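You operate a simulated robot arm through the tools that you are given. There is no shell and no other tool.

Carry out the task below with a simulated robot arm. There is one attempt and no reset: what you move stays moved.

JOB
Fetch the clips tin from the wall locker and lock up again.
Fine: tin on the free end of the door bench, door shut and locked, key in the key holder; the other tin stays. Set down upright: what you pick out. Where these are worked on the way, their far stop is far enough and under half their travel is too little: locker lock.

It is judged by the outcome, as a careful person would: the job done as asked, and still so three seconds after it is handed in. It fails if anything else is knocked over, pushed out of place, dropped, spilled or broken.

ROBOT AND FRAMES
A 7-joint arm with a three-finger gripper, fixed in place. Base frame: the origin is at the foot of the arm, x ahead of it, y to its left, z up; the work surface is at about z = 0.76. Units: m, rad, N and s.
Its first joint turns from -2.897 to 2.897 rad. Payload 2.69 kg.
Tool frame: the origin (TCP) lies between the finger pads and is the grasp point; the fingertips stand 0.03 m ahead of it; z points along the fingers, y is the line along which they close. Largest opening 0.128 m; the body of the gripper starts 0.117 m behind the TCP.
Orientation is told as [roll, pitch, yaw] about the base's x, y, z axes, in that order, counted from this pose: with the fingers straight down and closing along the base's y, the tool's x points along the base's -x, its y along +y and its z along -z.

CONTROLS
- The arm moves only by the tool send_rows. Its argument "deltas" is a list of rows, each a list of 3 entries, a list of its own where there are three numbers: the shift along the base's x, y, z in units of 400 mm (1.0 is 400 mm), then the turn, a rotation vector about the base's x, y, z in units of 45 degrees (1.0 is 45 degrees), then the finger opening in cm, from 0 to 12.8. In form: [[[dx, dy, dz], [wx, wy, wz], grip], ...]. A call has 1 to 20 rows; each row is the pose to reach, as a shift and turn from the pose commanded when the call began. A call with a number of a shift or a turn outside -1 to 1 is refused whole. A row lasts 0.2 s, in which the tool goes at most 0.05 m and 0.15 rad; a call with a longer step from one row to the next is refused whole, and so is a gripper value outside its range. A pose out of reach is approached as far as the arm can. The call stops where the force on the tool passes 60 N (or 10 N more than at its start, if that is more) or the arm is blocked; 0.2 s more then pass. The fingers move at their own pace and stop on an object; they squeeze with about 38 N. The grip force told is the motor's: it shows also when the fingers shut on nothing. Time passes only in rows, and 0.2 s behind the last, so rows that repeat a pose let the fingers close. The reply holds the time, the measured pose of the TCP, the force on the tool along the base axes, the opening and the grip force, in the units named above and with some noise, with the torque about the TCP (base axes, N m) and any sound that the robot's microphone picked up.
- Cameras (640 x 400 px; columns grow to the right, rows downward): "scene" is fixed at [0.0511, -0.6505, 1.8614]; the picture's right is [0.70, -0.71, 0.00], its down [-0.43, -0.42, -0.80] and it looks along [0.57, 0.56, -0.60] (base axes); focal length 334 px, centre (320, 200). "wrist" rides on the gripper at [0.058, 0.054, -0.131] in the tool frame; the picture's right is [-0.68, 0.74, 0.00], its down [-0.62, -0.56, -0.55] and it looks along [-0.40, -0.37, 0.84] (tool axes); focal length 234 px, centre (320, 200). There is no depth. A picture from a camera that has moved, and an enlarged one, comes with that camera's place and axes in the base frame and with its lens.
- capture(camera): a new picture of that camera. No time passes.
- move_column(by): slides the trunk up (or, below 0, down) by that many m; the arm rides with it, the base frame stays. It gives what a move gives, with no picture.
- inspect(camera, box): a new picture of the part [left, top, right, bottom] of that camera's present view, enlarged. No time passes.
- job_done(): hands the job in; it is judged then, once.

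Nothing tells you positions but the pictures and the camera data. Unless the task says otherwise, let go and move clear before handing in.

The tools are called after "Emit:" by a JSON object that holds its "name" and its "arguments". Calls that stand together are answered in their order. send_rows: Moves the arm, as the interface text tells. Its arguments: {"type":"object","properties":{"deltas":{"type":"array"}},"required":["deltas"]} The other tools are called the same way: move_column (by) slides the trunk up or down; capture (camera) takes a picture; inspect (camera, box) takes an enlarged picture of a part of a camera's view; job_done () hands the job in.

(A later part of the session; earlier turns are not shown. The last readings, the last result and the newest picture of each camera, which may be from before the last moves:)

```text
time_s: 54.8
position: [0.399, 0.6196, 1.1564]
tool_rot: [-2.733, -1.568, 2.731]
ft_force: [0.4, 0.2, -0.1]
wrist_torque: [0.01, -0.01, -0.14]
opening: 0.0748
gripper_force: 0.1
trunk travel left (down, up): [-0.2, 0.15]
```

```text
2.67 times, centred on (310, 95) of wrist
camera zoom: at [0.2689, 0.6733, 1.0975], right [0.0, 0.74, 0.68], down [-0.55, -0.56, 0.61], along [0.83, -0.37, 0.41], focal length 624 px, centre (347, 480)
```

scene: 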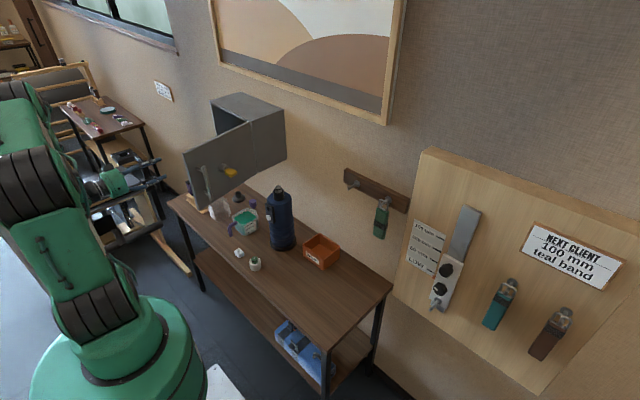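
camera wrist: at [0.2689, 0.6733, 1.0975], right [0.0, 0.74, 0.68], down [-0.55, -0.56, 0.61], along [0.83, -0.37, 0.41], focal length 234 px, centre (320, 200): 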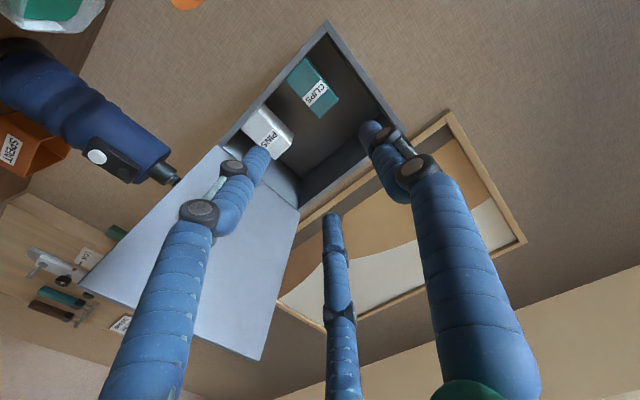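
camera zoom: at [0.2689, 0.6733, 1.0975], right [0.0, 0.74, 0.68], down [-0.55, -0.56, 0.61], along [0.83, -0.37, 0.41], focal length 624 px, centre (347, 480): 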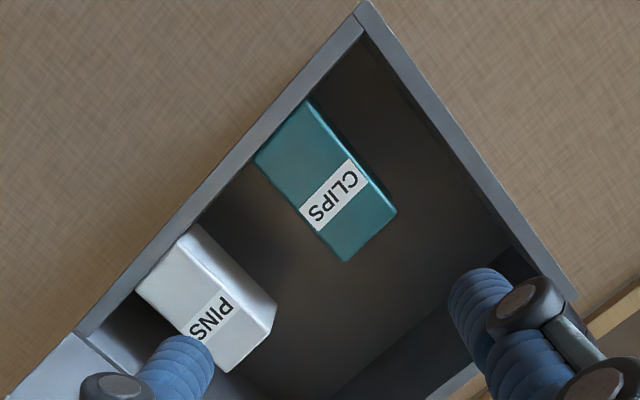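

The CLIPS tin spans y = 0.594 to 0.646 and z ≈ 1.09 to 1.18, with its front face at x ≈ 0.74. I'll go straight in with the fingers on both sides.

Emit:
{"name": "send_rows", "arguments": {"deltas": [[[0.11, 0.001, -0.005], [0, 0, 0], 7.5], [[0.22, 0.001, -0.01], [0, 0, 0], 7.5], [[0.33, 0.001, -0.015], [0, 0, 0], 7.5], [[0.44, 0.001, -0.02], [0, 0, 0], 7.5], [[0.55, 0.001, -0.02], [0, 0, 0], 7.5], [[0.63, 0.001, -0.02], [0, 0, 0], 7.5], [[0.63, 0.001, -0.02], [0, 0, 0], 7.5]]}}

Emit:
{"name": "capture", "arguments": {"camera": "wrist"}}

Emit:
{"name": "inspect", "arguments": {"camera": "scene", "box": [120, 60, 320, 220]}}

```text
time_s: 56.4
position: [0.6506, 0.613, 1.154]
tool_rot: [-2.75, -1.568, 2.746]
ft_force: [0.3, 0.7, -0.8]
wrist_torque: [0.0, -0.04, 0.03]
opening: 0.0751
gripper_force: 0.0
trunk travel left (down, up): [-0.2, 0.15]
```

```text
taken
camera wrist: at [0.5208, 0.6669, 1.0943], right [0.0, 0.74, 0.68], down [-0.55, -0.56, 0.62], along [0.83, -0.37, 0.41], focal length 234 px, centre (320, 200)
```

wrist: 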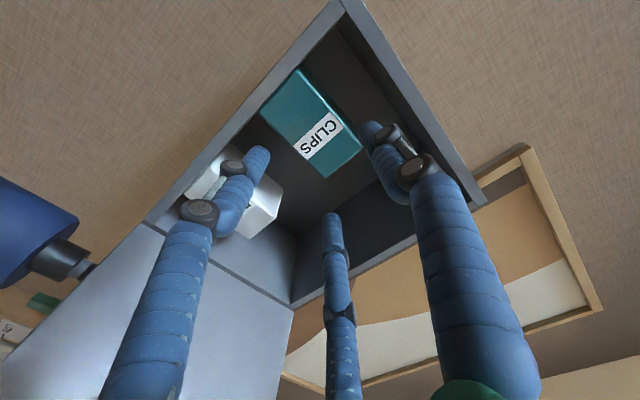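

```text
2.50 times, centred on (220, 140) of scene
camera zoom: at [0.0511, -0.6505, 1.8614], right [0.7, -0.71, 0.0], down [-0.43, -0.42, -0.8], along [0.57, 0.56, -0.6], focal length 836 px, centre (570, 350)
```

zoom: 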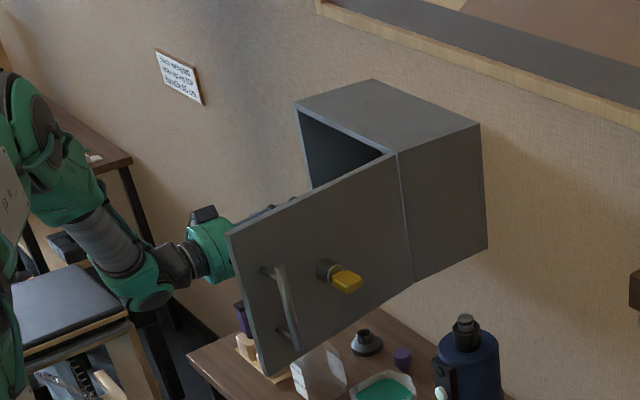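

Emit:
{"name": "send_rows", "arguments": {"deltas": [[[0.02, 0.016, -0.02], [0, 0, 0], 7.5], [[0.08, 0.016, -0.02], [0, 0, 0], 7.5], [[0.14, 0.016, -0.02], [0, 0, 0], 7.5], [[0.2, 0.016, -0.02], [0, 0, 0], 7.5], [[0.265, 0.016, -0.02], [0, 0, 0], 7.5], [[0.265, 0.016, -0.02], [0, 0, 0], 7.5]]}}

Emit:
{"name": "capture", "arguments": {"camera": "wrist"}}

```text
time_s: 57.8
position: [0.7562, 0.624, 1.1427]
tool_rot: [-3.032, -1.57, 3.028]
ft_force: [0.4, -0.1, 1.9]
wrist_torque: [-0.04, 0.04, 0.03]
opening: 0.0739
gripper_force: 0.0
trunk travel left (down, up): [-0.2, 0.15]
```

```text
taken
camera wrist: at [0.6269, 0.6785, 1.0842], right [0.0, 0.74, 0.68], down [-0.55, -0.56, 0.61], along [0.83, -0.38, 0.41], focal length 234 px, centre (320, 200)
```

wrist: 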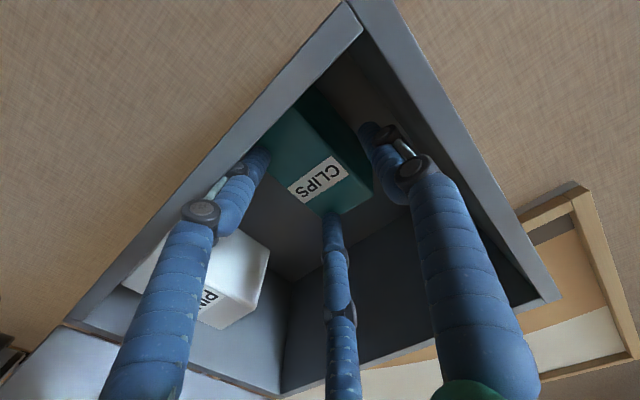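

Emit:
{"name": "send_rows", "arguments": {"deltas": [[[0, -0.008, 0], [0, 0, 0], 6.5], [[0, -0.008, 0], [0, 0, 0], 5.5], [[0, -0.008, 0], [0, 0, 0], 4.5], [[0, -0.008, 0], [0, 0, 0], 3], [[0, -0.008, 0], [0, 0, 0], 3]]}}

Emit:
{"name": "capture", "arguments": {"camera": "wrist"}}

```text
time_s: 59.0
position: [0.7566, 0.6215, 1.143]
tool_rot: [-2.831, -1.57, 2.827]
ft_force: [-1.3, 1.3, 0.1]
wrist_torque: [-0.03, 0.01, 0.04]
opening: 0.0304
gripper_force: 0.0
trunk travel left (down, up): [-0.2, 0.15]
```

```text
taken
camera wrist: at [0.6268, 0.6754, 1.0836], right [0.0, 0.74, 0.68], down [-0.55, -0.56, 0.62], along [0.83, -0.38, 0.41], focal length 234 px, centre (320, 200)
```

wrist: 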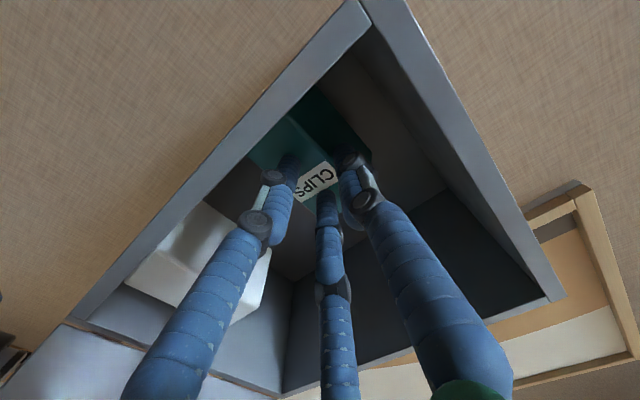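

The fingers closed to 3 cm without touching anything, so the tin may be deeper than the fingertips. I'm checking closely.

Emit:
{"name": "inspect", "arguments": {"camera": "wrist", "box": [230, 70, 400, 230]}}

Emit:
{"name": "inspect", "arguments": {"camera": "scene", "box": [190, 90, 260, 150]}}

```text
2.50 times, centred on (315, 150) of wrist
camera zoom: at [0.6268, 0.6754, 1.0836], right [0.0, 0.74, 0.68], down [-0.55, -0.56, 0.62], along [0.83, -0.38, 0.41], focal length 585 px, centre (332, 325)
```

zoom: 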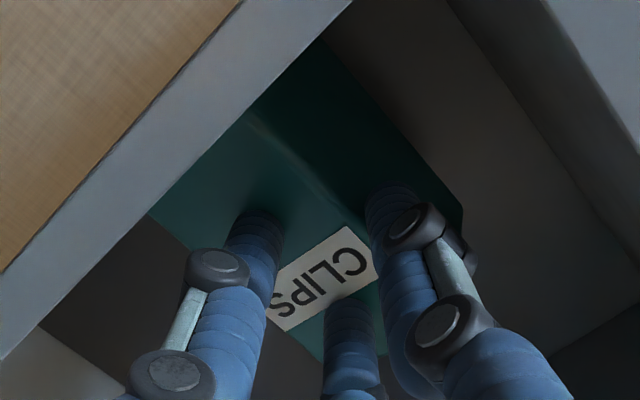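

```text
6.67 times, centred on (225, 120) of scene
camera zoom: at [0.0511, -0.6505, 1.8614], right [0.7, -0.71, 0.0], down [-0.43, -0.42, -0.8], along [0.57, 0.56, -0.6], focal length 2230 px, centre (953, 733)
```

zoom: 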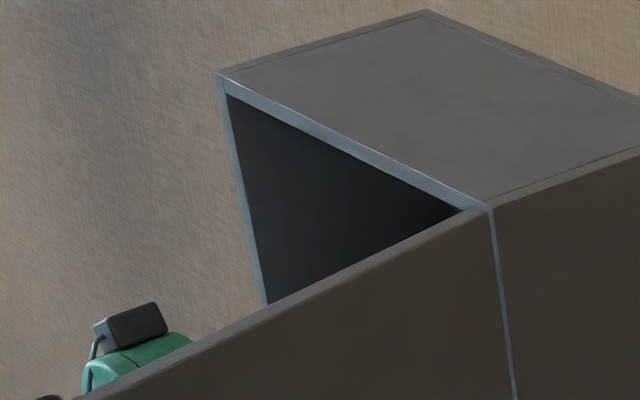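

The tin was nudged straight back about 6 cm and is still upright. The three fingers really do close at 120°, so two of them had met its front face. I'll retreat and roll the tool 90° so one finger sits above and two grip the tin's sides.

Emit:
{"name": "send_rows", "arguments": {"deltas": [[[-0.1, 0, 0.01], [0, 0, 0], 3], [[-0.2, 0, 0.02], [0, 0, 0], 3], [[-0.3, 0, 0.02], [0, 0, 0], 3], [[-0.4, 0, 0.02], [0, 0, 0], 3], [[-0.5, 0, 0.02], [0, 0, 0], 3]]}}

Emit:
{"name": "send_rows", "arguments": {"deltas": [[[0, 0, 0], [0.17, 0, 0], 5], [[0, 0, 0], [0.34, 0, 0], 7], [[0, 0, 0], [0.51, 0, 0], 9], [[0, 0, 0], [0.68, 0, 0], 9], [[0, 0, 0], [0.85, 0, 0], 9], [[0, 0, 0], [1.0, 0, 0], 9]]}}

Emit:
{"name": "capture", "arguments": {"camera": "wrist"}}

```text
time_s: 60.1
position: [0.5549, 0.6196, 1.152]
tool_rot: [3.07, -1.571, -3.076]
ft_force: [-0.1, -0.1, -0.6]
wrist_torque: [-0.01, -0.02, 0.02]
opening: 0.0297
gripper_force: 0.1
trunk travel left (down, up): [-0.2, 0.15]
```

```text
time_s: 61.5
position: [0.5639, 0.651, 1.1738]
tool_rot: [1.543, -0.809, -1.571]
ft_force: [-0.1, -1.0, -1.3]
wrist_torque: [0.03, 0.01, 0.05]
opening: 0.09
gripper_force: 0.1
out of reach, approached as far as the arm can: row 6
trunk travel left (down, up): [-0.2, 0.15]
```

```text
taken
camera wrist: at [0.436, 0.7335, 1.1709], right [0.02, 0.07, 1.0], down [-0.57, -0.82, 0.07], along [0.82, -0.57, 0.02], focal length 234 px, centre (320, 200)
```

wrist: 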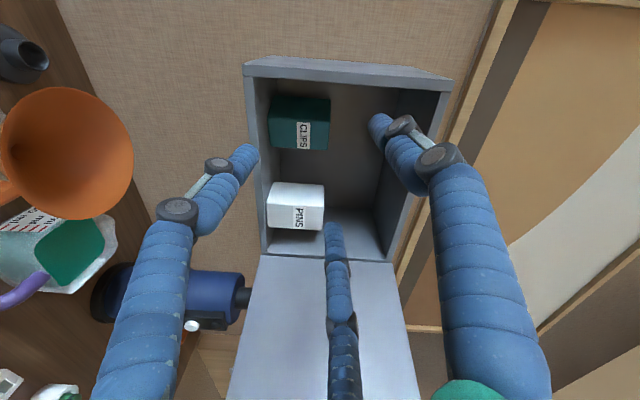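

From this view both tins stand upright. This roll hits a wrist limit, but rolling the other way by 30° puts a different finger on top. First I'm measuring the tin from this vantage point.

Emit:
{"name": "inspect", "arguments": {"camera": "wrist", "box": [240, 50, 460, 270]}}

Emit:
{"name": "inspect", "arguments": {"camera": "wrist", "box": [250, 80, 350, 160]}}

```text
1.82 times, centred on (350, 160) of wrist
camera zoom: at [0.436, 0.7335, 1.1709], right [0.02, 0.07, 1.0], down [-0.57, -0.82, 0.07], along [0.82, -0.57, 0.02], focal length 426 px, centre (266, 273)
```

zoom: 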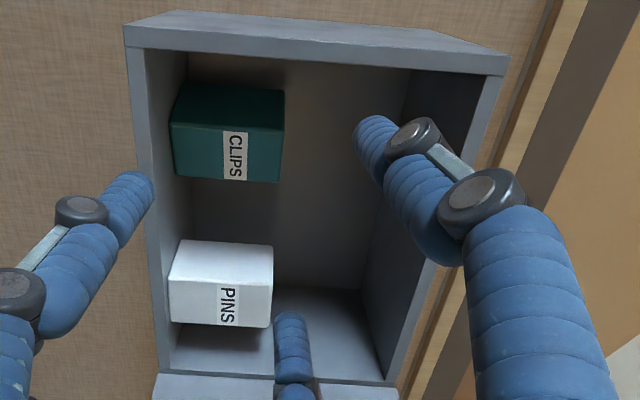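

```text
5.00 times, centred on (300, 120) of wrist
camera zoom: at [0.436, 0.7335, 1.1709], right [0.02, 0.07, 1.0], down [-0.57, -0.82, 0.07], along [0.82, -0.57, 0.02], focal length 1171 px, centre (420, 600)
```

zoom: 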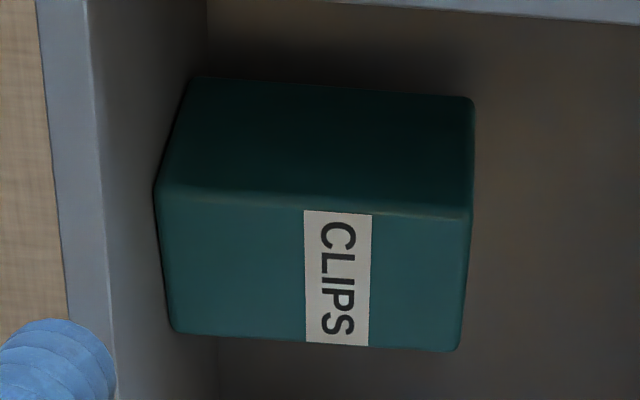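

The tin sits yawed about 18° at (0.82, 0.616), roughly 0.053 × 0.062 × 0.093 m with its top at z ≈ 1.185. I'll roll the tool the other way so one finger is on top and the camera is to the side, then line up with the tin's axis.

Emit:
{"name": "send_rows", "arguments": {"deltas": [[[0, 0, 0], [-0.17, 0, 0], 8], [[0, 0, 0], [-0.34, 0, 0], 8], [[0, 0, 0], [-0.51, 0, 0], 8], [[0, 0, 0], [-0.68, 0, 0], 8], [[0, 0, 0], [-0.85, 0, 0], 8], [[0, 0, 0], [-1.0, 0, 0], 8]]}}

Emit:
{"name": "send_rows", "arguments": {"deltas": [[[0, 0, 0], [-0.17, 0, 0], 8], [[0, 0, 0], [-0.34, 0, 0], 8], [[0, 0, 0], [-0.51, 0, 0], 8], [[0, 0, 0], [-0.68, 0, 0], 8], [[0, 0, 0], [-0.85, 0, 0], 8], [[0, 0, 0], [-1.0, 0, 0], 8]]}}

Emit:
{"name": "send_rows", "arguments": {"deltas": [[[0, 0, 0], [-0.17, 0, 0], 8], [[0, 0, 0], [-0.34, 0, 0], 8], [[0, 0, 0], [-0.51, 0, 0], 8], [[0, 0, 0], [-0.68, 0, 0], 8], [[0, 0, 0], [-0.85, 0, 0], 8], [[0, 0, 0], [-1.0, 0, 0], 8]]}}

Emit:
{"name": "capture", "arguments": {"camera": "wrist"}}

Emit:
{"name": "capture", "arguments": {"camera": "scene"}}

```text
time_s: 63.0
position: [0.5655, 0.6521, 1.1751]
tool_rot: [-2.382, -1.57, 2.374]
ft_force: [0.2, 0.1, -0.4]
wrist_torque: [-0.01, 0.0, 0.0]
opening: 0.0799
gripper_force: 0.0
trunk travel left (down, up): [-0.2, 0.15]
```

```text
time_s: 64.3
position: [0.5636, 0.6521, 1.1747]
tool_rot: [-1.578, -0.782, 1.575]
ft_force: [-0.9, 1.1, -0.7]
wrist_torque: [-0.01, 0.01, 0.02]
opening: 0.08
gripper_force: 0.0
trunk travel left (down, up): [-0.2, 0.15]
```

```text
time_s: 65.8
position: [0.5646, 0.6513, 1.1739]
tool_rot: [-1.576, 0.002, 1.573]
ft_force: [0.2, 0.2, 0.3]
wrist_torque: [0.02, 0.01, 0.01]
opening: 0.0798
gripper_force: 0.1
trunk travel left (down, up): [-0.2, 0.15]
```

```text
taken
camera wrist: at [0.4348, 0.5928, 1.1197], right [0.0, 0.67, -0.74], down [-0.55, 0.62, 0.56], along [0.83, 0.41, 0.37], focal length 234 px, centre (320, 200)
```

wrist: 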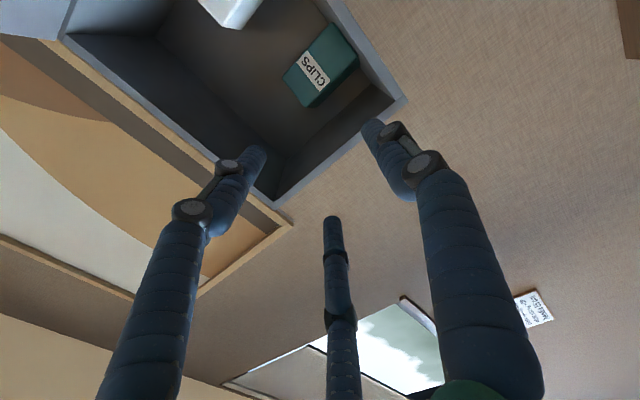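

```text
taken
```

scene: 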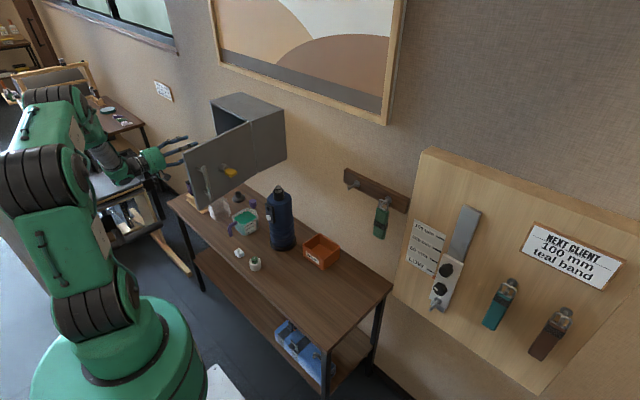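

Emit:
{"name": "send_rows", "arguments": {"deltas": [[[0, 0, 0], [-0.17, 0, 0], 8], [[0, -0.03, 0], [-0.34, 0, 0], 8], [[0, -0.06, 0], [-0.51, 0, 0], 8], [[0, -0.1, 0], [-0.68, 0, 0], 8], [[0, -0.14, 0], [-0.85, 0, 0], 8], [[0, -0.18, 0], [-1.0, 0, 0], 8]]}}

Emit:
{"name": "send_rows", "arguments": {"deltas": [[[0, 0, -0.02], [-0.17, 0, 0], 8], [[0, -0.03, -0.04], [-0.333, 0, 0], 8]]}}

Emit:
{"name": "send_rows", "arguments": {"deltas": [[[0, -0.03, 0], [0, 0, 0.13], 8], [[0, -0.06, 0], [0, 0, 0.27], 8], [[0, -0.07, 0], [0, 0, 0.4], 8], [[0, -0.07, 0], [0, 0, 0.4], 8]]}}

Emit:
{"name": "capture", "arguments": {"camera": "wrist"}}

Emit:
{"name": "inspect", "arguments": {"camera": "scene", "box": [60, 60, 300, 220]}}

```text
time_s: 67.2
position: [0.5647, 0.5779, 1.1739]
tool_rot: [-1.575, 0.786, 1.573]
ft_force: [0.3, 0.3, -0.3]
wrist_torque: [0.02, 0.01, 0.0]
opening: 0.0803
gripper_force: 0.1
trunk travel left (down, up): [-0.2, 0.15]
```

```text
time_s: 67.8
position: [0.5638, 0.5673, 1.1571]
tool_rot: [-1.573, 1.05, 1.574]
ft_force: [0.5, 0.0, -0.9]
wrist_torque: [-0.01, -0.01, -0.02]
opening: 0.0802
gripper_force: 0.2
trunk travel left (down, up): [-0.2, 0.15]
```

```text
time_s: 68.8
position: [0.5671, 0.5385, 1.1572]
tool_rot: [-1.571, 1.048, 1.893]
ft_force: [0.8, -0.2, 0.3]
wrist_torque: [0.02, 0.0, 0.01]
opening: 0.0803
gripper_force: 0.1
trunk travel left (down, up): [-0.2, 0.15]
```

```text
taken
camera wrist: at [0.4663, 0.4259, 1.1811], right [0.09, -0.28, -0.95], down [-0.77, 0.58, -0.25], along [0.63, 0.76, -0.16], focal length 234 px, centre (320, 200)
```

wrist: 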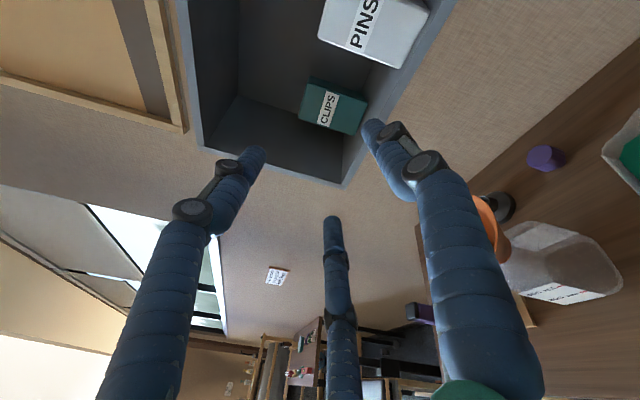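

```text
2.50 times, centred on (180, 140) of scene
camera zoom: at [0.0511, -0.6505, 1.8614], right [0.7, -0.71, 0.0], down [-0.43, -0.42, -0.8], along [0.57, 0.56, -0.6], focal length 836 px, centre (670, 350)
```

zoom: 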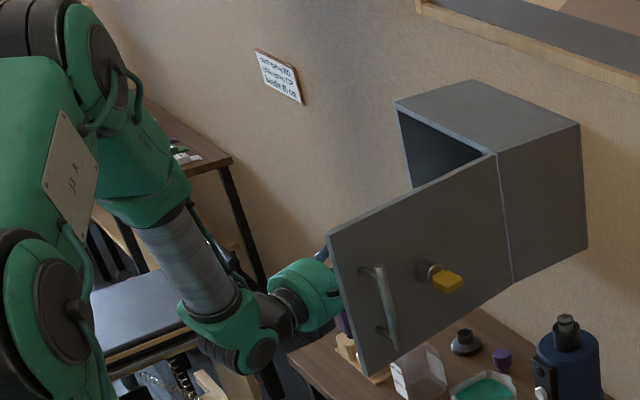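

Emit:
{"name": "inspect", "arguments": {"camera": "wrist", "box": [270, 0, 430, 160]}}

```text
2.50 times, centred on (350, 80) of wrist
camera zoom: at [0.4663, 0.4259, 1.1811], right [0.09, -0.28, -0.95], down [-0.77, 0.58, -0.25], along [0.63, 0.76, -0.16], focal length 585 px, centre (245, 500)
```

zoom: 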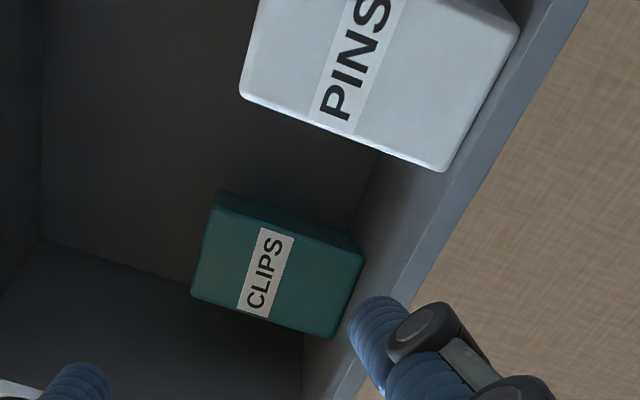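

Emit:
{"name": "send_rows", "arguments": {"deltas": [[[0.09, 0.025, 0], [0, 0, 0], 8], [[0.18, 0.052, 0], [0, 0, 0], 8], [[0.27, 0.08, 0], [0, 0, 0], 8], [[0.36, 0.109, 0], [0, 0, 0], 8], [[0.36, 0.109, 0], [0, 0, 0], 8]]}}

Emit:
{"name": "capture", "arguments": {"camera": "wrist"}}

Emit:
{"name": "inspect", "arguments": {"camera": "wrist", "box": [230, 30, 430, 240]}}

```text
time_s: 70.0
position: [0.7076, 0.5847, 1.1553]
tool_rot: [-1.57, 1.048, 1.891]
ft_force: [0.2, 0.7, -0.8]
wrist_torque: [0.01, -0.08, -0.01]
opening: 0.0801
gripper_force: 0.0
trunk travel left (down, up): [-0.2, 0.15]
```

```text
taken
camera wrist: at [0.6087, 0.4715, 1.1794], right [0.09, -0.28, -0.95], down [-0.77, 0.58, -0.25], along [0.63, 0.76, -0.16], focal length 234 px, centre (320, 200)
```

wrist: 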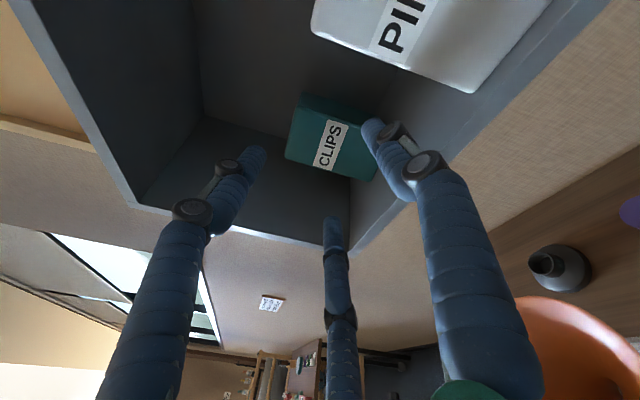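

```text
1.90 times, centred on (330, 135) of wrist
camera zoom: at [0.6087, 0.4715, 1.1794], right [0.09, -0.28, -0.95], down [-0.77, 0.58, -0.25], along [0.63, 0.76, -0.16], focal length 446 px, centre (301, 324)
```

zoom: 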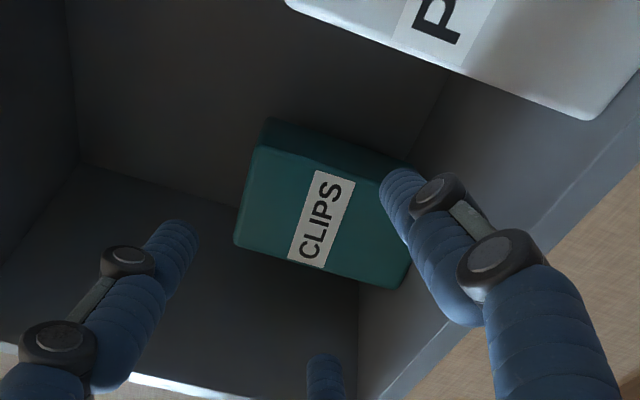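

Emit:
{"name": "send_rows", "arguments": {"deltas": [[[0.05, 0.013, 0], [0, 0, 0], 8], [[0.1, 0.028, 0], [0, 0, 0], 8], [[0.15, 0.044, 0], [0, 0, 0], 8], [[0.2, 0.06, 0], [0, 0, 0], 8], [[0.2435, 0.0735, 0], [0, 0, 0], 8], [[0.2435, 0.0735, 0], [0, 0, 0], 8]]}}

Emit:
{"name": "capture", "arguments": {"camera": "wrist"}}

Emit:
{"name": "inspect", "arguments": {"camera": "wrist", "box": [220, 60, 440, 280]}}

```text
time_s: 71.3
position: [0.8054, 0.6126, 1.1572]
tool_rot: [-1.575, 1.046, 1.889]
ft_force: [0.3, 0.2, 0.4]
wrist_torque: [0.02, 0.0, -0.01]
opening: 0.08
gripper_force: 0.0
trunk travel left (down, up): [-0.2, 0.15]
```

```text
taken
camera wrist: at [0.7065, 0.4994, 1.1812], right [0.09, -0.28, -0.95], down [-0.77, 0.58, -0.25], along [0.63, 0.76, -0.16], focal length 234 px, centre (320, 200)
```

wrist: 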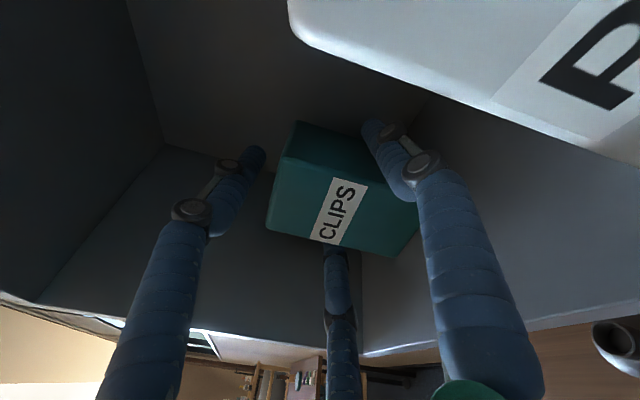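

```text
1.82 times, centred on (330, 170) of wrist
camera zoom: at [0.7065, 0.4994, 1.1812], right [0.09, -0.28, -0.95], down [-0.77, 0.58, -0.25], along [0.63, 0.76, -0.16], focal length 426 px, centre (302, 254)
```

zoom: 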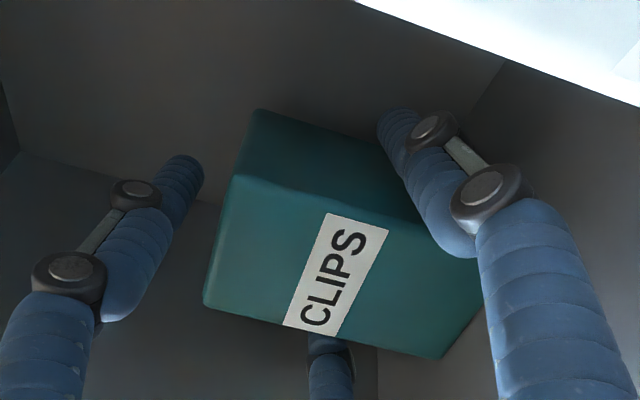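

The fingers now straddle the tin, one on each side and one above. Closing gently.

Emit:
{"name": "send_rows", "arguments": {"deltas": [[[0, 0, 0], [0, 0, 0], 7], [[0, 0, 0], [0, 0, 0], 6.4], [[0, 0, 0], [0, 0, 0], 5.8], [[0, 0, 0], [0, 0, 0], 5], [[0, 0, 0], [0, 0, 0], 4], [[0, 0, 0], [0, 0, 0], 4]]}}

Emit:
{"name": "inspect", "arguments": {"camera": "wrist", "box": [220, 60, 440, 280]}}

```text
time_s: 72.8
position: [0.8056, 0.6121, 1.1582]
tool_rot: [-1.574, 1.048, 1.891]
ft_force: [-0.1, 0.2, 1.4]
wrist_torque: [-0.03, 0.02, -0.03]
opening: 0.0633
gripper_force: 38.3
trunk travel left (down, up): [-0.2, 0.15]
```

```text
1.82 times, centred on (330, 170) of wrist
camera zoom: at [0.7062, 0.4992, 1.1811], right [0.09, -0.28, -0.95], down [-0.77, 0.58, -0.25], along [0.63, 0.76, -0.16], focal length 426 px, centre (302, 254)
```

zoom: 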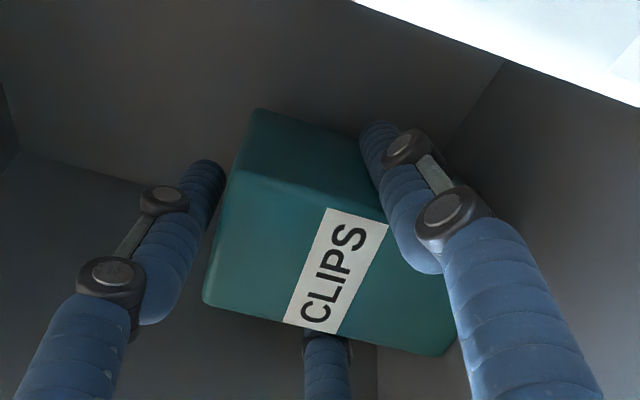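

The tin is gripped at a 63 mm opening with 38 N, as predicted. I'll lift slightly and check before pulling it out.

Emit:
{"name": "send_rows", "arguments": {"deltas": [[[0, 0, 0.02], [0, 0, 0], 4], [[0, 0, 0.05], [0, 0, 0], 4], [[0, 0, 0.07], [0, 0, 0], 4], [[0, 0, 0.07], [0, 0, 0], 4]]}}

Emit:
{"name": "inspect", "arguments": {"camera": "wrist", "box": [220, 60, 440, 280]}}

```text
time_s: 73.8
position: [0.805, 0.6119, 1.1851]
tool_rot: [-1.574, 1.047, 1.89]
ft_force: [0.3, -0.5, -2.1]
wrist_torque: [-0.01, 0.01, -0.01]
opening: 0.0635
gripper_force: 37.4
trunk travel left (down, up): [-0.2, 0.15]
```

```text
1.82 times, centred on (330, 170) of wrist
camera zoom: at [0.7065, 0.4983, 1.209], right [0.09, -0.28, -0.95], down [-0.77, 0.58, -0.25], along [0.63, 0.76, -0.16], focal length 426 px, centre (302, 254)
```

zoom: 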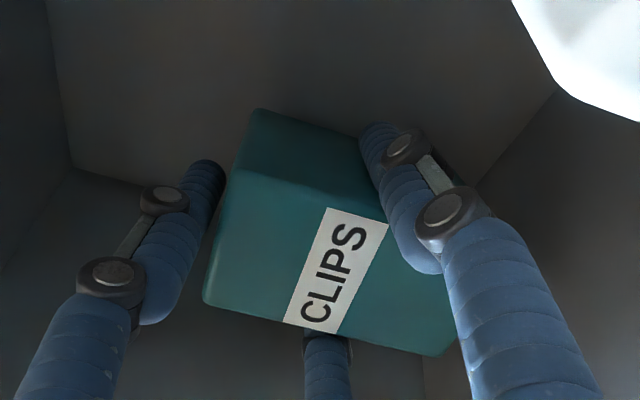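

Emit:
{"name": "send_rows", "arguments": {"deltas": [[[-0.1, -0.032, 0], [0, 0, 0], 4], [[-0.2, -0.064, 0], [0, 0, 0], 4], [[-0.3, -0.075, 0], [0, 0, 0], 4], [[-0.42, -0.075, 0], [0, 0, 0], 4], [[-0.54, -0.06, 0], [0, 0, 0], 4], [[-0.66, -0.04, 0], [0, 0, 0], 4], [[-0.78, -0.02, 0], [0, 0, 0], 4], [[-0.88, 0, 0], [0, 0, 0], 4], [[-0.88, 0, 0], [0, 0, 0], 4]]}}

Emit:
{"name": "capture", "arguments": {"camera": "scene"}}

Emit:
{"name": "capture", "arguments": {"camera": "wrist"}}

```text
time_s: 75.8
position: [0.4545, 0.6091, 1.1865]
tool_rot: [-1.574, 1.047, 1.887]
ft_force: [-1.1, -0.8, -1.4]
wrist_torque: [-0.02, 0.05, 0.03]
opening: 0.0631
gripper_force: 37.7
trunk travel left (down, up): [-0.2, 0.15]
```

```text
taken
```

scene: 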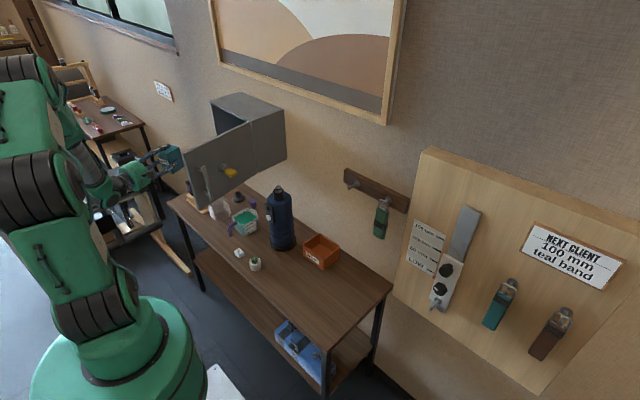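

```text
taken
camera wrist: at [0.3539, 0.4973, 1.2094], right [0.1, -0.28, -0.95], down [-0.77, 0.58, -0.25], along [0.63, 0.76, -0.16], focal length 234 px, centre (320, 200)
```

wrist: 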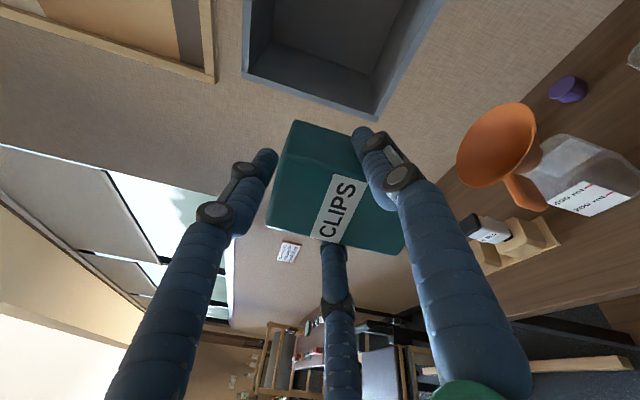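

The CLIPS tin is out. I'll lift it above the open door before swinging across.

Emit:
{"name": "send_rows", "arguments": {"deltas": [[[0, 0, 0.1], [0, 0, 0], 4], [[0, 0, 0.2], [0, 0, 0], 4], [[0, 0, 0.3], [0, 0, 0], 4], [[0, 0, 0.4], [0, 0, 0], 4], [[0, 0, 0.5], [0, 0, 0], 4], [[0, 0, 0.6], [0, 0, 0], 4], [[0, 0, 0.7], [0, 0, 0], 4], [[0, 0, 0.7], [0, 0, 0], 4]]}}

Emit:
{"name": "capture", "arguments": {"camera": "scene"}}

```text
time_s: 77.5
position: [0.4532, 0.6133, 1.467]
tool_rot: [-1.573, 1.045, 1.889]
ft_force: [0.8, -0.8, -1.4]
wrist_torque: [-0.03, 0.04, 0.02]
opening: 0.0634
gripper_force: 38.2
trunk travel left (down, up): [-0.2, 0.15]
```

```text
taken
```

scene: 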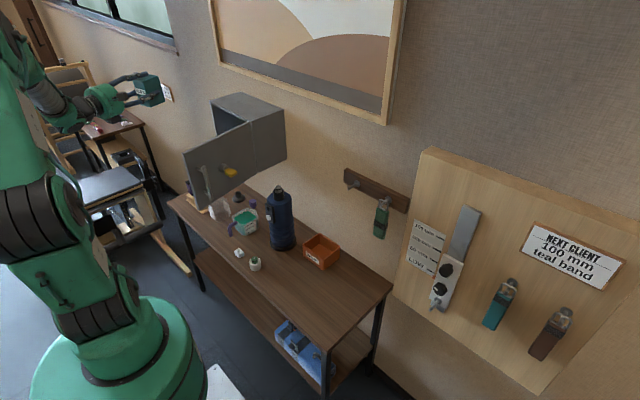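

Emit:
{"name": "send_rows", "arguments": {"deltas": [[[0.013, -0.1, 0], [0, 0, -0.045], 4], [[0.026, -0.2, 0], [0, 0, -0.09], 4], [[0.04, -0.3, 0], [0, 0, -0.135], 4], [[0.053, -0.4, 0], [0, 0, -0.18], 4], [[0.066, -0.5, 0], [0, 0, -0.225], 4], [[0.08, -0.6, 0], [0, 0, -0.27], 4], [[0.093, -0.7, 0], [0, 0, -0.315], 4], [[0.106, -0.8, 0], [0, 0, -0.36], 4], [[0.12, -0.9, 0], [0, 0, -0.4], 4], [[0.12, -0.9, 0], [0, 0, -0.4], 4]]}}

Emit:
{"name": "capture", "arguments": {"camera": "scene"}}

```text
time_s: 79.8
position: [0.5025, 0.2498, 1.4611]
tool_rot: [-1.575, 1.047, 1.572]
ft_force: [0.2, -1.0, -2.5]
wrist_torque: [0.01, 0.09, 0.06]
opening: 0.0631
gripper_force: 38.2
trunk travel left (down, up): [-0.2, 0.15]
```

```text
taken
```

scene: 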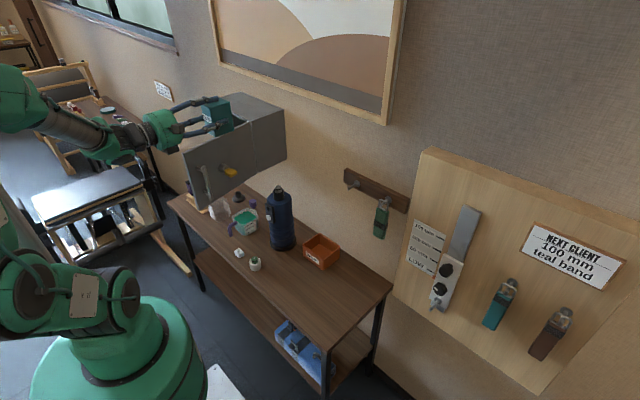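

Emit:
{"name": "send_rows", "arguments": {"deltas": [[[0, -0.1, 0], [0, 0, 0], 4], [[0, -0.2, 0], [0, 0, 0], 4], [[0, -0.3, 0], [0, 0, 0], 4], [[0, -0.4, 0], [0, 0, 0], 4], [[0, -0.5, 0], [0, 0, 0], 4], [[0, -0.6, -0.05], [0, 0, 0], 4], [[0, -0.7, -0.1], [0, 0, 0], 4], [[0, -0.8, -0.15], [0, 0, 0], 4], [[0, -0.9, -0.2], [0, 0, 0], 4], [[0, -0.97, -0.25], [0, 0, 0], 4], [[0, -0.97, -0.25], [0, 0, 0], 4]]}}

Emit:
{"name": "capture", "arguments": {"camera": "scene"}}

Emit:
{"name": "capture", "arguments": {"camera": "wrist"}}

```text
time_s: 82.2
position: [0.4956, 0.0204, 1.3971]
tool_rot: [-1.567, 1.048, 1.568]
ft_force: [-0.1, 0.2, -2.2]
wrist_torque: [0.01, 0.0, 0.0]
opening: 0.063
gripper_force: 38.2
out of reach, approached as far as the arm can: row 6, 7, 8, 9, 10, 11
trunk travel left (down, up): [-0.2, 0.15]
```

```text
taken
```

scene: 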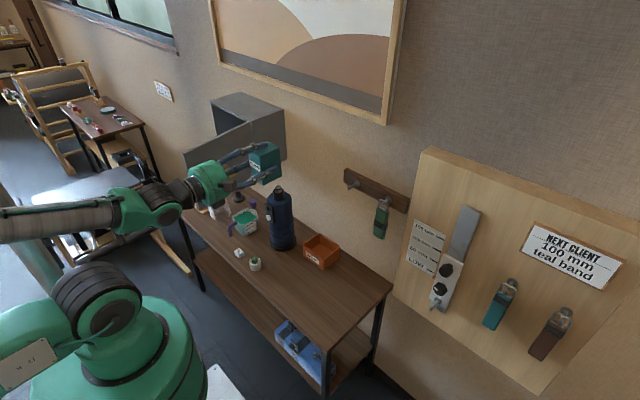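

```text
taken
camera wrist: at [0.3662, -0.055, 1.4208], right [0.0, -0.3, -0.95], down [-0.55, 0.8, -0.25], along [0.84, 0.52, -0.17], focal length 234 px, centre (320, 200)
```

wrist: 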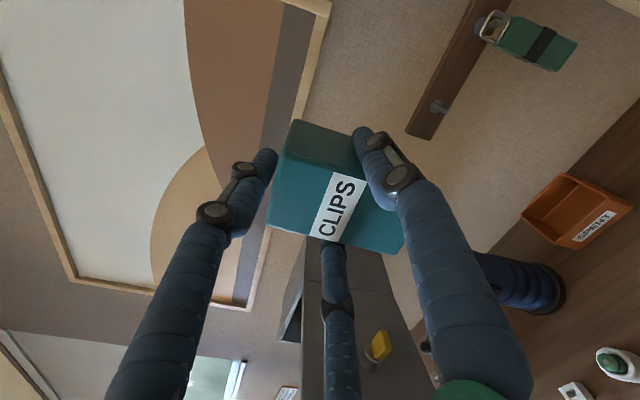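

The arm hits a wrist limit when keeping the tool square to the wall here. I'll let the tool yaw outward (about -40°) as I swing to the free end.

Emit:
{"name": "send_rows", "arguments": {"deltas": [[[0, 0, 0], [0, 0, -0.15], 4], [[0, 0, 0], [0, 0, -0.3], 4], [[0, -0.05, 0], [0, 0, -0.45], 4], [[0, -0.1, 0], [0, 0, -0.6], 4], [[0, -0.18, 0], [0, 0, -0.75], 4], [[0, -0.26, 0], [0, 0, -0.89], 4], [[0, -0.34, 0], [0, 0, -0.89], 4], [[0, -0.34, 0], [0, 0, -0.89], 4]]}}

Emit:
{"name": "capture", "arguments": {"camera": "scene"}}

```text
time_s: 84.0
position: [0.4973, -0.1086, 1.3922]
tool_rot: [-1.575, 1.045, 0.875]
ft_force: [0.3, -0.2, -1.3]
wrist_torque: [0.03, 0.04, 0.05]
opening: 0.063
gripper_force: 38.1
trunk travel left (down, up): [-0.2, 0.15]
```

```text
taken
```

scene: 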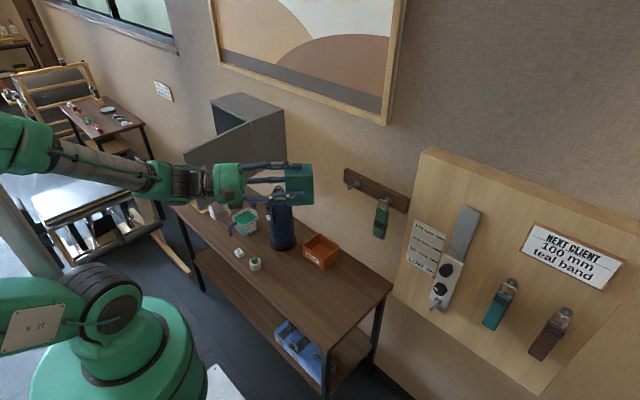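

Emit:
{"name": "send_rows", "arguments": {"deltas": [[[0.01, 0, -0.11], [0, 0, 0], 4], [[0.02, 0, -0.22], [0, 0, 0], 4], [[0.03, 0, -0.33], [0, 0, 0], 4], [[0.04, 0, -0.44], [0, 0, 0], 4], [[0.05, 0, -0.55], [0, 0, 0], 4], [[0.06, -0.01, -0.66], [0, 0, 0], 4], [[0.07, -0.02, -0.77], [0, 0, 0], 4], [[0.07, -0.02, -0.77], [0, 0, 0], 4]]}}

Emit:
{"name": "capture", "arguments": {"camera": "scene"}}

Emit:
{"name": "capture", "arguments": {"camera": "wrist"}}

```text
time_s: 85.8
position: [0.5281, -0.1132, 1.0852]
tool_rot: [-1.573, 1.046, 0.876]
ft_force: [0.9, -0.1, -0.6]
wrist_torque: [-0.02, 0.02, 0.0]
opening: 0.063
gripper_force: 38.0
trunk travel left (down, up): [-0.2, 0.15]
```

```text
taken
```

scene: 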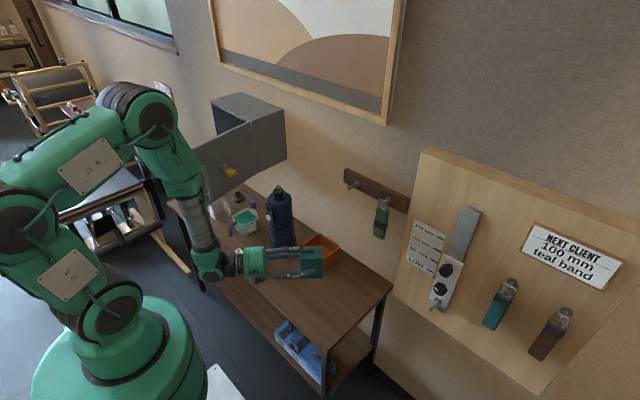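

```text
taken
camera wrist: at [0.3794, -0.088, 1.1091], right [-0.19, -0.23, -0.95], down [0.09, 0.96, -0.25], along [0.98, -0.13, -0.16], focal length 234 px, centre (320, 200)
```

wrist: 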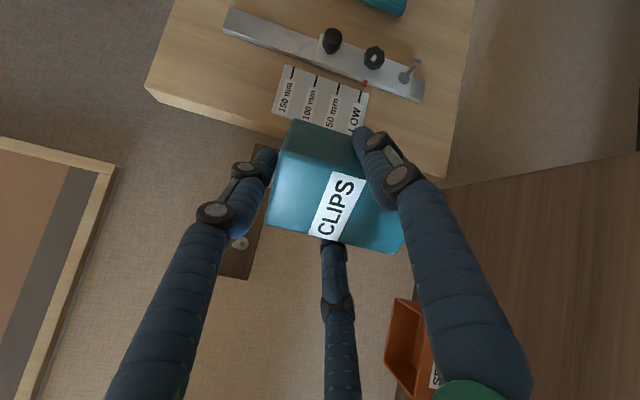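

The posture is good here, so I'll lower with the trunk to keep the arm shape and stay clear of the door.

Emit:
{"name": "move_column", "arguments": {"by": -0.18}}

Emit:
{"name": "capture", "arguments": {"camera": "scene"}}

Emit:
{"name": "capture", "arguments": {"camera": "wrist"}}

```text
time_s: 87.8
position: [0.5271, -0.1141, 0.907]
tool_rot: [-1.572, 1.047, 0.875]
ft_force: [-0.2, 0.3, -2.3]
wrist_torque: [0.02, 0.03, 0.01]
opening: 0.0633
gripper_force: 37.9
trunk travel left (down, up): [-0.02, 0.33]
```

```text
taken
```

scene: 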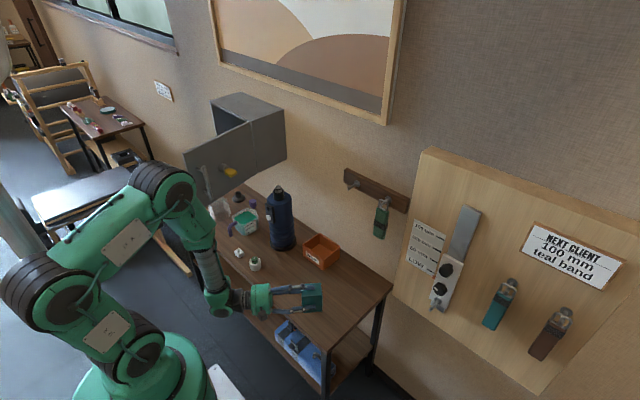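

```text
taken
camera wrist: at [0.3787, -0.0881, 0.9299], right [-0.19, -0.23, -0.95], down [0.09, 0.96, -0.25], along [0.98, -0.13, -0.16], focal length 234 px, centre (320, 200)
```

wrist: 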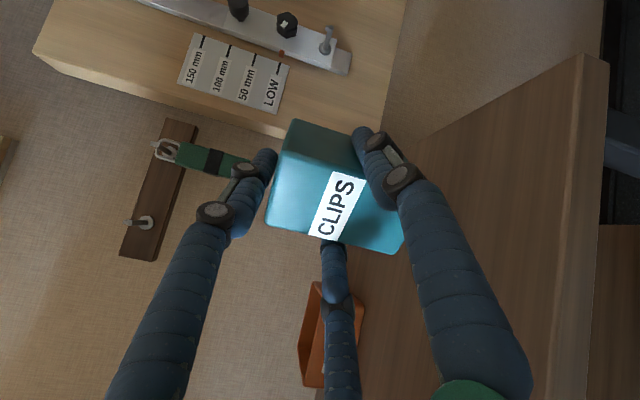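

The bench's front-right corner is at about (0.49, -0.24). I'll set the tin down near (0.60, -0.14), lowering carefully.

Emit:
{"name": "send_rows", "arguments": {"deltas": [[[0.07, -0.016, 0], [0, 0, 0], 4], [[0.145, -0.032, -0.02], [0, 0, 0], 4], [[0.145, -0.032, -0.07], [0, 0, 0], 4], [[0.145, -0.032, -0.12], [0, 0, 0], 4], [[0.145, -0.032, -0.16], [0, 0, 0], 4], [[0.145, -0.032, -0.175], [0, 0, 0], 4], [[0.145, -0.032, -0.175], [0, 0, 0], 4]]}}

Emit:
{"name": "inspect", "arguments": {"camera": "scene", "box": [200, 220, 400, 345]}}

Emit:
{"name": "capture", "arguments": {"camera": "wrist"}}

```text
time_s: 89.3
position: [0.5873, -0.1268, 0.8368]
tool_rot: [-1.573, 1.048, 0.877]
ft_force: [0.3, -0.2, -2.5]
wrist_torque: [0.02, 0.03, 0.0]
opening: 0.063
gripper_force: 38.4
trunk travel left (down, up): [-0.02, 0.33]
```

```text
3.20 times, centred on (300, 282) of scene
camera zoom: at [0.0511, -0.6505, 1.8614], right [0.7, -0.71, 0.0], down [-0.43, -0.42, -0.8], along [0.57, 0.56, -0.6], focal length 1070 px, centre (384, -64)
```

zoom: 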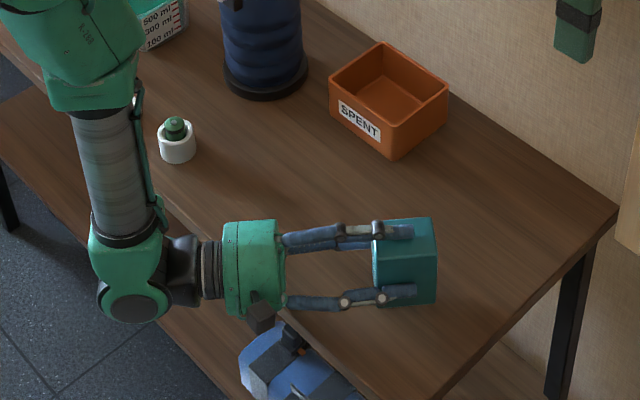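

```text
taken
camera wrist: at [0.4386, -0.1016, 0.8607], right [-0.19, -0.23, -0.95], down [0.09, 0.96, -0.25], along [0.98, -0.13, -0.16], focal length 234 px, centre (320, 200)
```

wrist: 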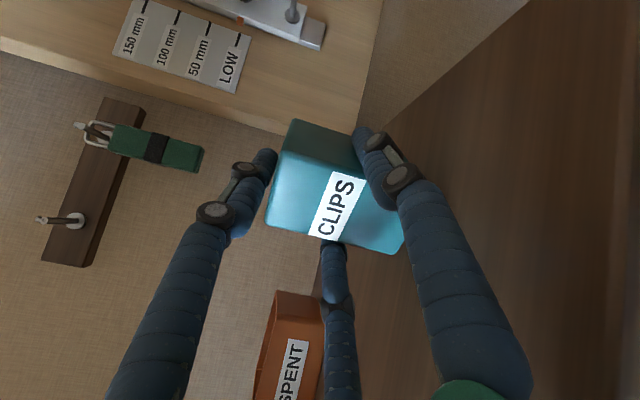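

Emit:
{"name": "send_rows", "arguments": {"deltas": [[[0, 0, -0.008], [0, 0, 0], 4], [[0, 0, -0.016], [0, 0, 0], 4], [[0, 0, -0.022], [0, 0, 0], 4], [[0, 0, -0.022], [0, 0, 0], 4]]}}

```text
time_s: 90.3
position: [0.5844, -0.1276, 0.8309]
tool_rot: [-1.583, 1.045, 0.866]
ft_force: [-6.5, -6.2, 58.4]
wrist_torque: [5.49, 6.12, 1.23]
opening: 0.0631
gripper_force: 38.3
trunk travel left (down, up): [-0.02, 0.33]
```

The reading shows the gripper hub, not the tin, touching the bench edge. I'll lift right away and move back so the hub hangs clear of the bench.

Emit:
{"name": "send_rows", "arguments": {"deltas": [[[0, 0, 0.02], [0, 0, 0], 4], [[0, 0, 0.05], [0, 0, 0], 4], [[0, 0, 0.05], [0, 0, 0], 4]]}}

Emit:
{"name": "inspect", "arguments": {"camera": "scene", "box": [240, 270, 360, 345]}}

Emit:
{"name": "capture", "arguments": {"camera": "scene"}}

```text
time_s: 91.2
position: [0.5844, -0.1276, 0.8461]
tool_rot: [-1.572, 1.049, 0.878]
ft_force: [-0.5, -0.5, -2.8]
wrist_torque: [0.01, 0.03, -0.02]
opening: 0.063
gripper_force: 38.1
trunk travel left (down, up): [-0.02, 0.33]
```

```text
5.33 times, centred on (300, 308) of scene
camera zoom: at [0.0511, -0.6505, 1.8614], right [0.7, -0.71, 0.0], down [-0.43, -0.42, -0.8], along [0.57, 0.56, -0.6], focal length 1784 px, centre (427, -373)
```

zoom: 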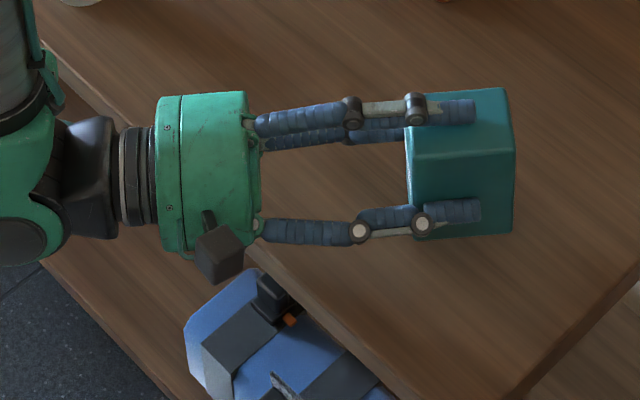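

```text
taken
```

scene: 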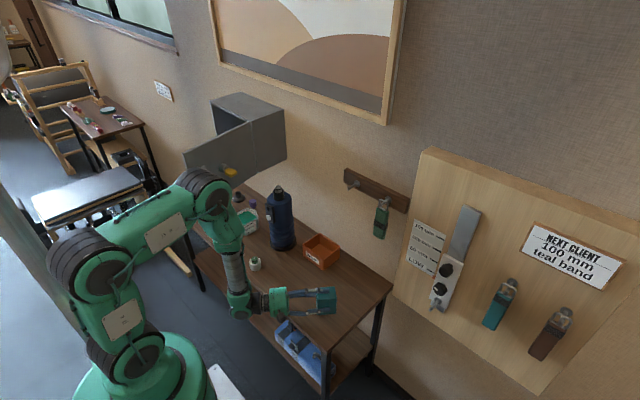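

Emit:
{"name": "send_rows", "arguments": {"deltas": [[[-0.05, -0.01, 0], [0, 0, 0], 4], [[-0.1, -0.019, 0], [0, 0, 0], 4], [[-0.1, -0.019, -0.02], [0, 0, 0], 4], [[-0.1, -0.019, -0.03], [0, 0, 0], 4], [[-0.1, -0.019, -0.035], [0, 0, 0], 4]]}}

```text
time_s: 92.3
position: [0.5444, -0.1335, 0.8331]
tool_rot: [-1.574, 1.049, 0.876]
ft_force: [0.2, 1.0, -2.2]
wrist_torque: [0.03, 0.04, -0.01]
opening: 0.0631
gripper_force: 37.6
trunk travel left (down, up): [-0.02, 0.33]
```

Emit:
{"name": "send_rows", "arguments": {"deltas": [[[0, 0, -0.005], [0, 0, 0], 4], [[0, 0, -0.01], [0, 0, 0], 4], [[0, 0, -0.01], [0, 0, 0], 4]]}}

```text
time_s: 93.2
position: [0.5451, -0.1338, 0.8318]
tool_rot: [-1.572, 1.047, 0.876]
ft_force: [0.4, -0.9, -1.7]
wrist_torque: [0.05, 0.0, -0.03]
opening: 0.0631
gripper_force: 37.8
trunk travel left (down, up): [-0.02, 0.33]
```

Emit:
{"name": "send_rows", "arguments": {"deltas": [[[0, 0, -0.005], [0, 0, 0], 4], [[0, 0, -0.01], [0, 0, 0], 4], [[0, 0, -0.01], [0, 0, 0], 4]]}}

```text
time_s: 94.0
position: [0.5443, -0.1347, 0.825]
tool_rot: [-1.572, 1.048, 0.874]
ft_force: [-0.6, 0.1, -2.0]
wrist_torque: [0.03, 0.06, -0.01]
opening: 0.0633
gripper_force: 38.2
trunk travel left (down, up): [-0.02, 0.33]
```

Emit:
{"name": "send_rows", "arguments": {"deltas": [[[0, 0, -0.005], [0, 0, 0], 4], [[0, 0, -0.01], [0, 0, 0], 4], [[0, 0, -0.01], [0, 0, 0], 4]]}}

Emit:
{"name": "inspect", "arguments": {"camera": "scene", "box": [240, 270, 360, 345]}}

```text
time_s: 94.8
position: [0.5439, -0.1352, 0.8247]
tool_rot: [-1.584, 1.045, 0.866]
ft_force: [-10.2, -6.1, 40.8]
wrist_torque: [-0.77, -0.18, -0.28]
opening: 0.0632
gripper_force: 37.6
trunk travel left (down, up): [-0.02, 0.33]
```

```text
5.33 times, centred on (300, 308) of scene
camera zoom: at [0.0511, -0.6505, 1.8614], right [0.7, -0.71, 0.0], down [-0.43, -0.42, -0.8], along [0.57, 0.56, -0.6], focal length 1784 px, centre (427, -373)
```

zoom: 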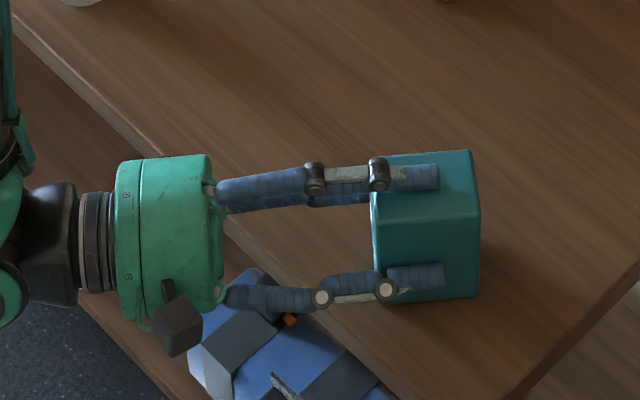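

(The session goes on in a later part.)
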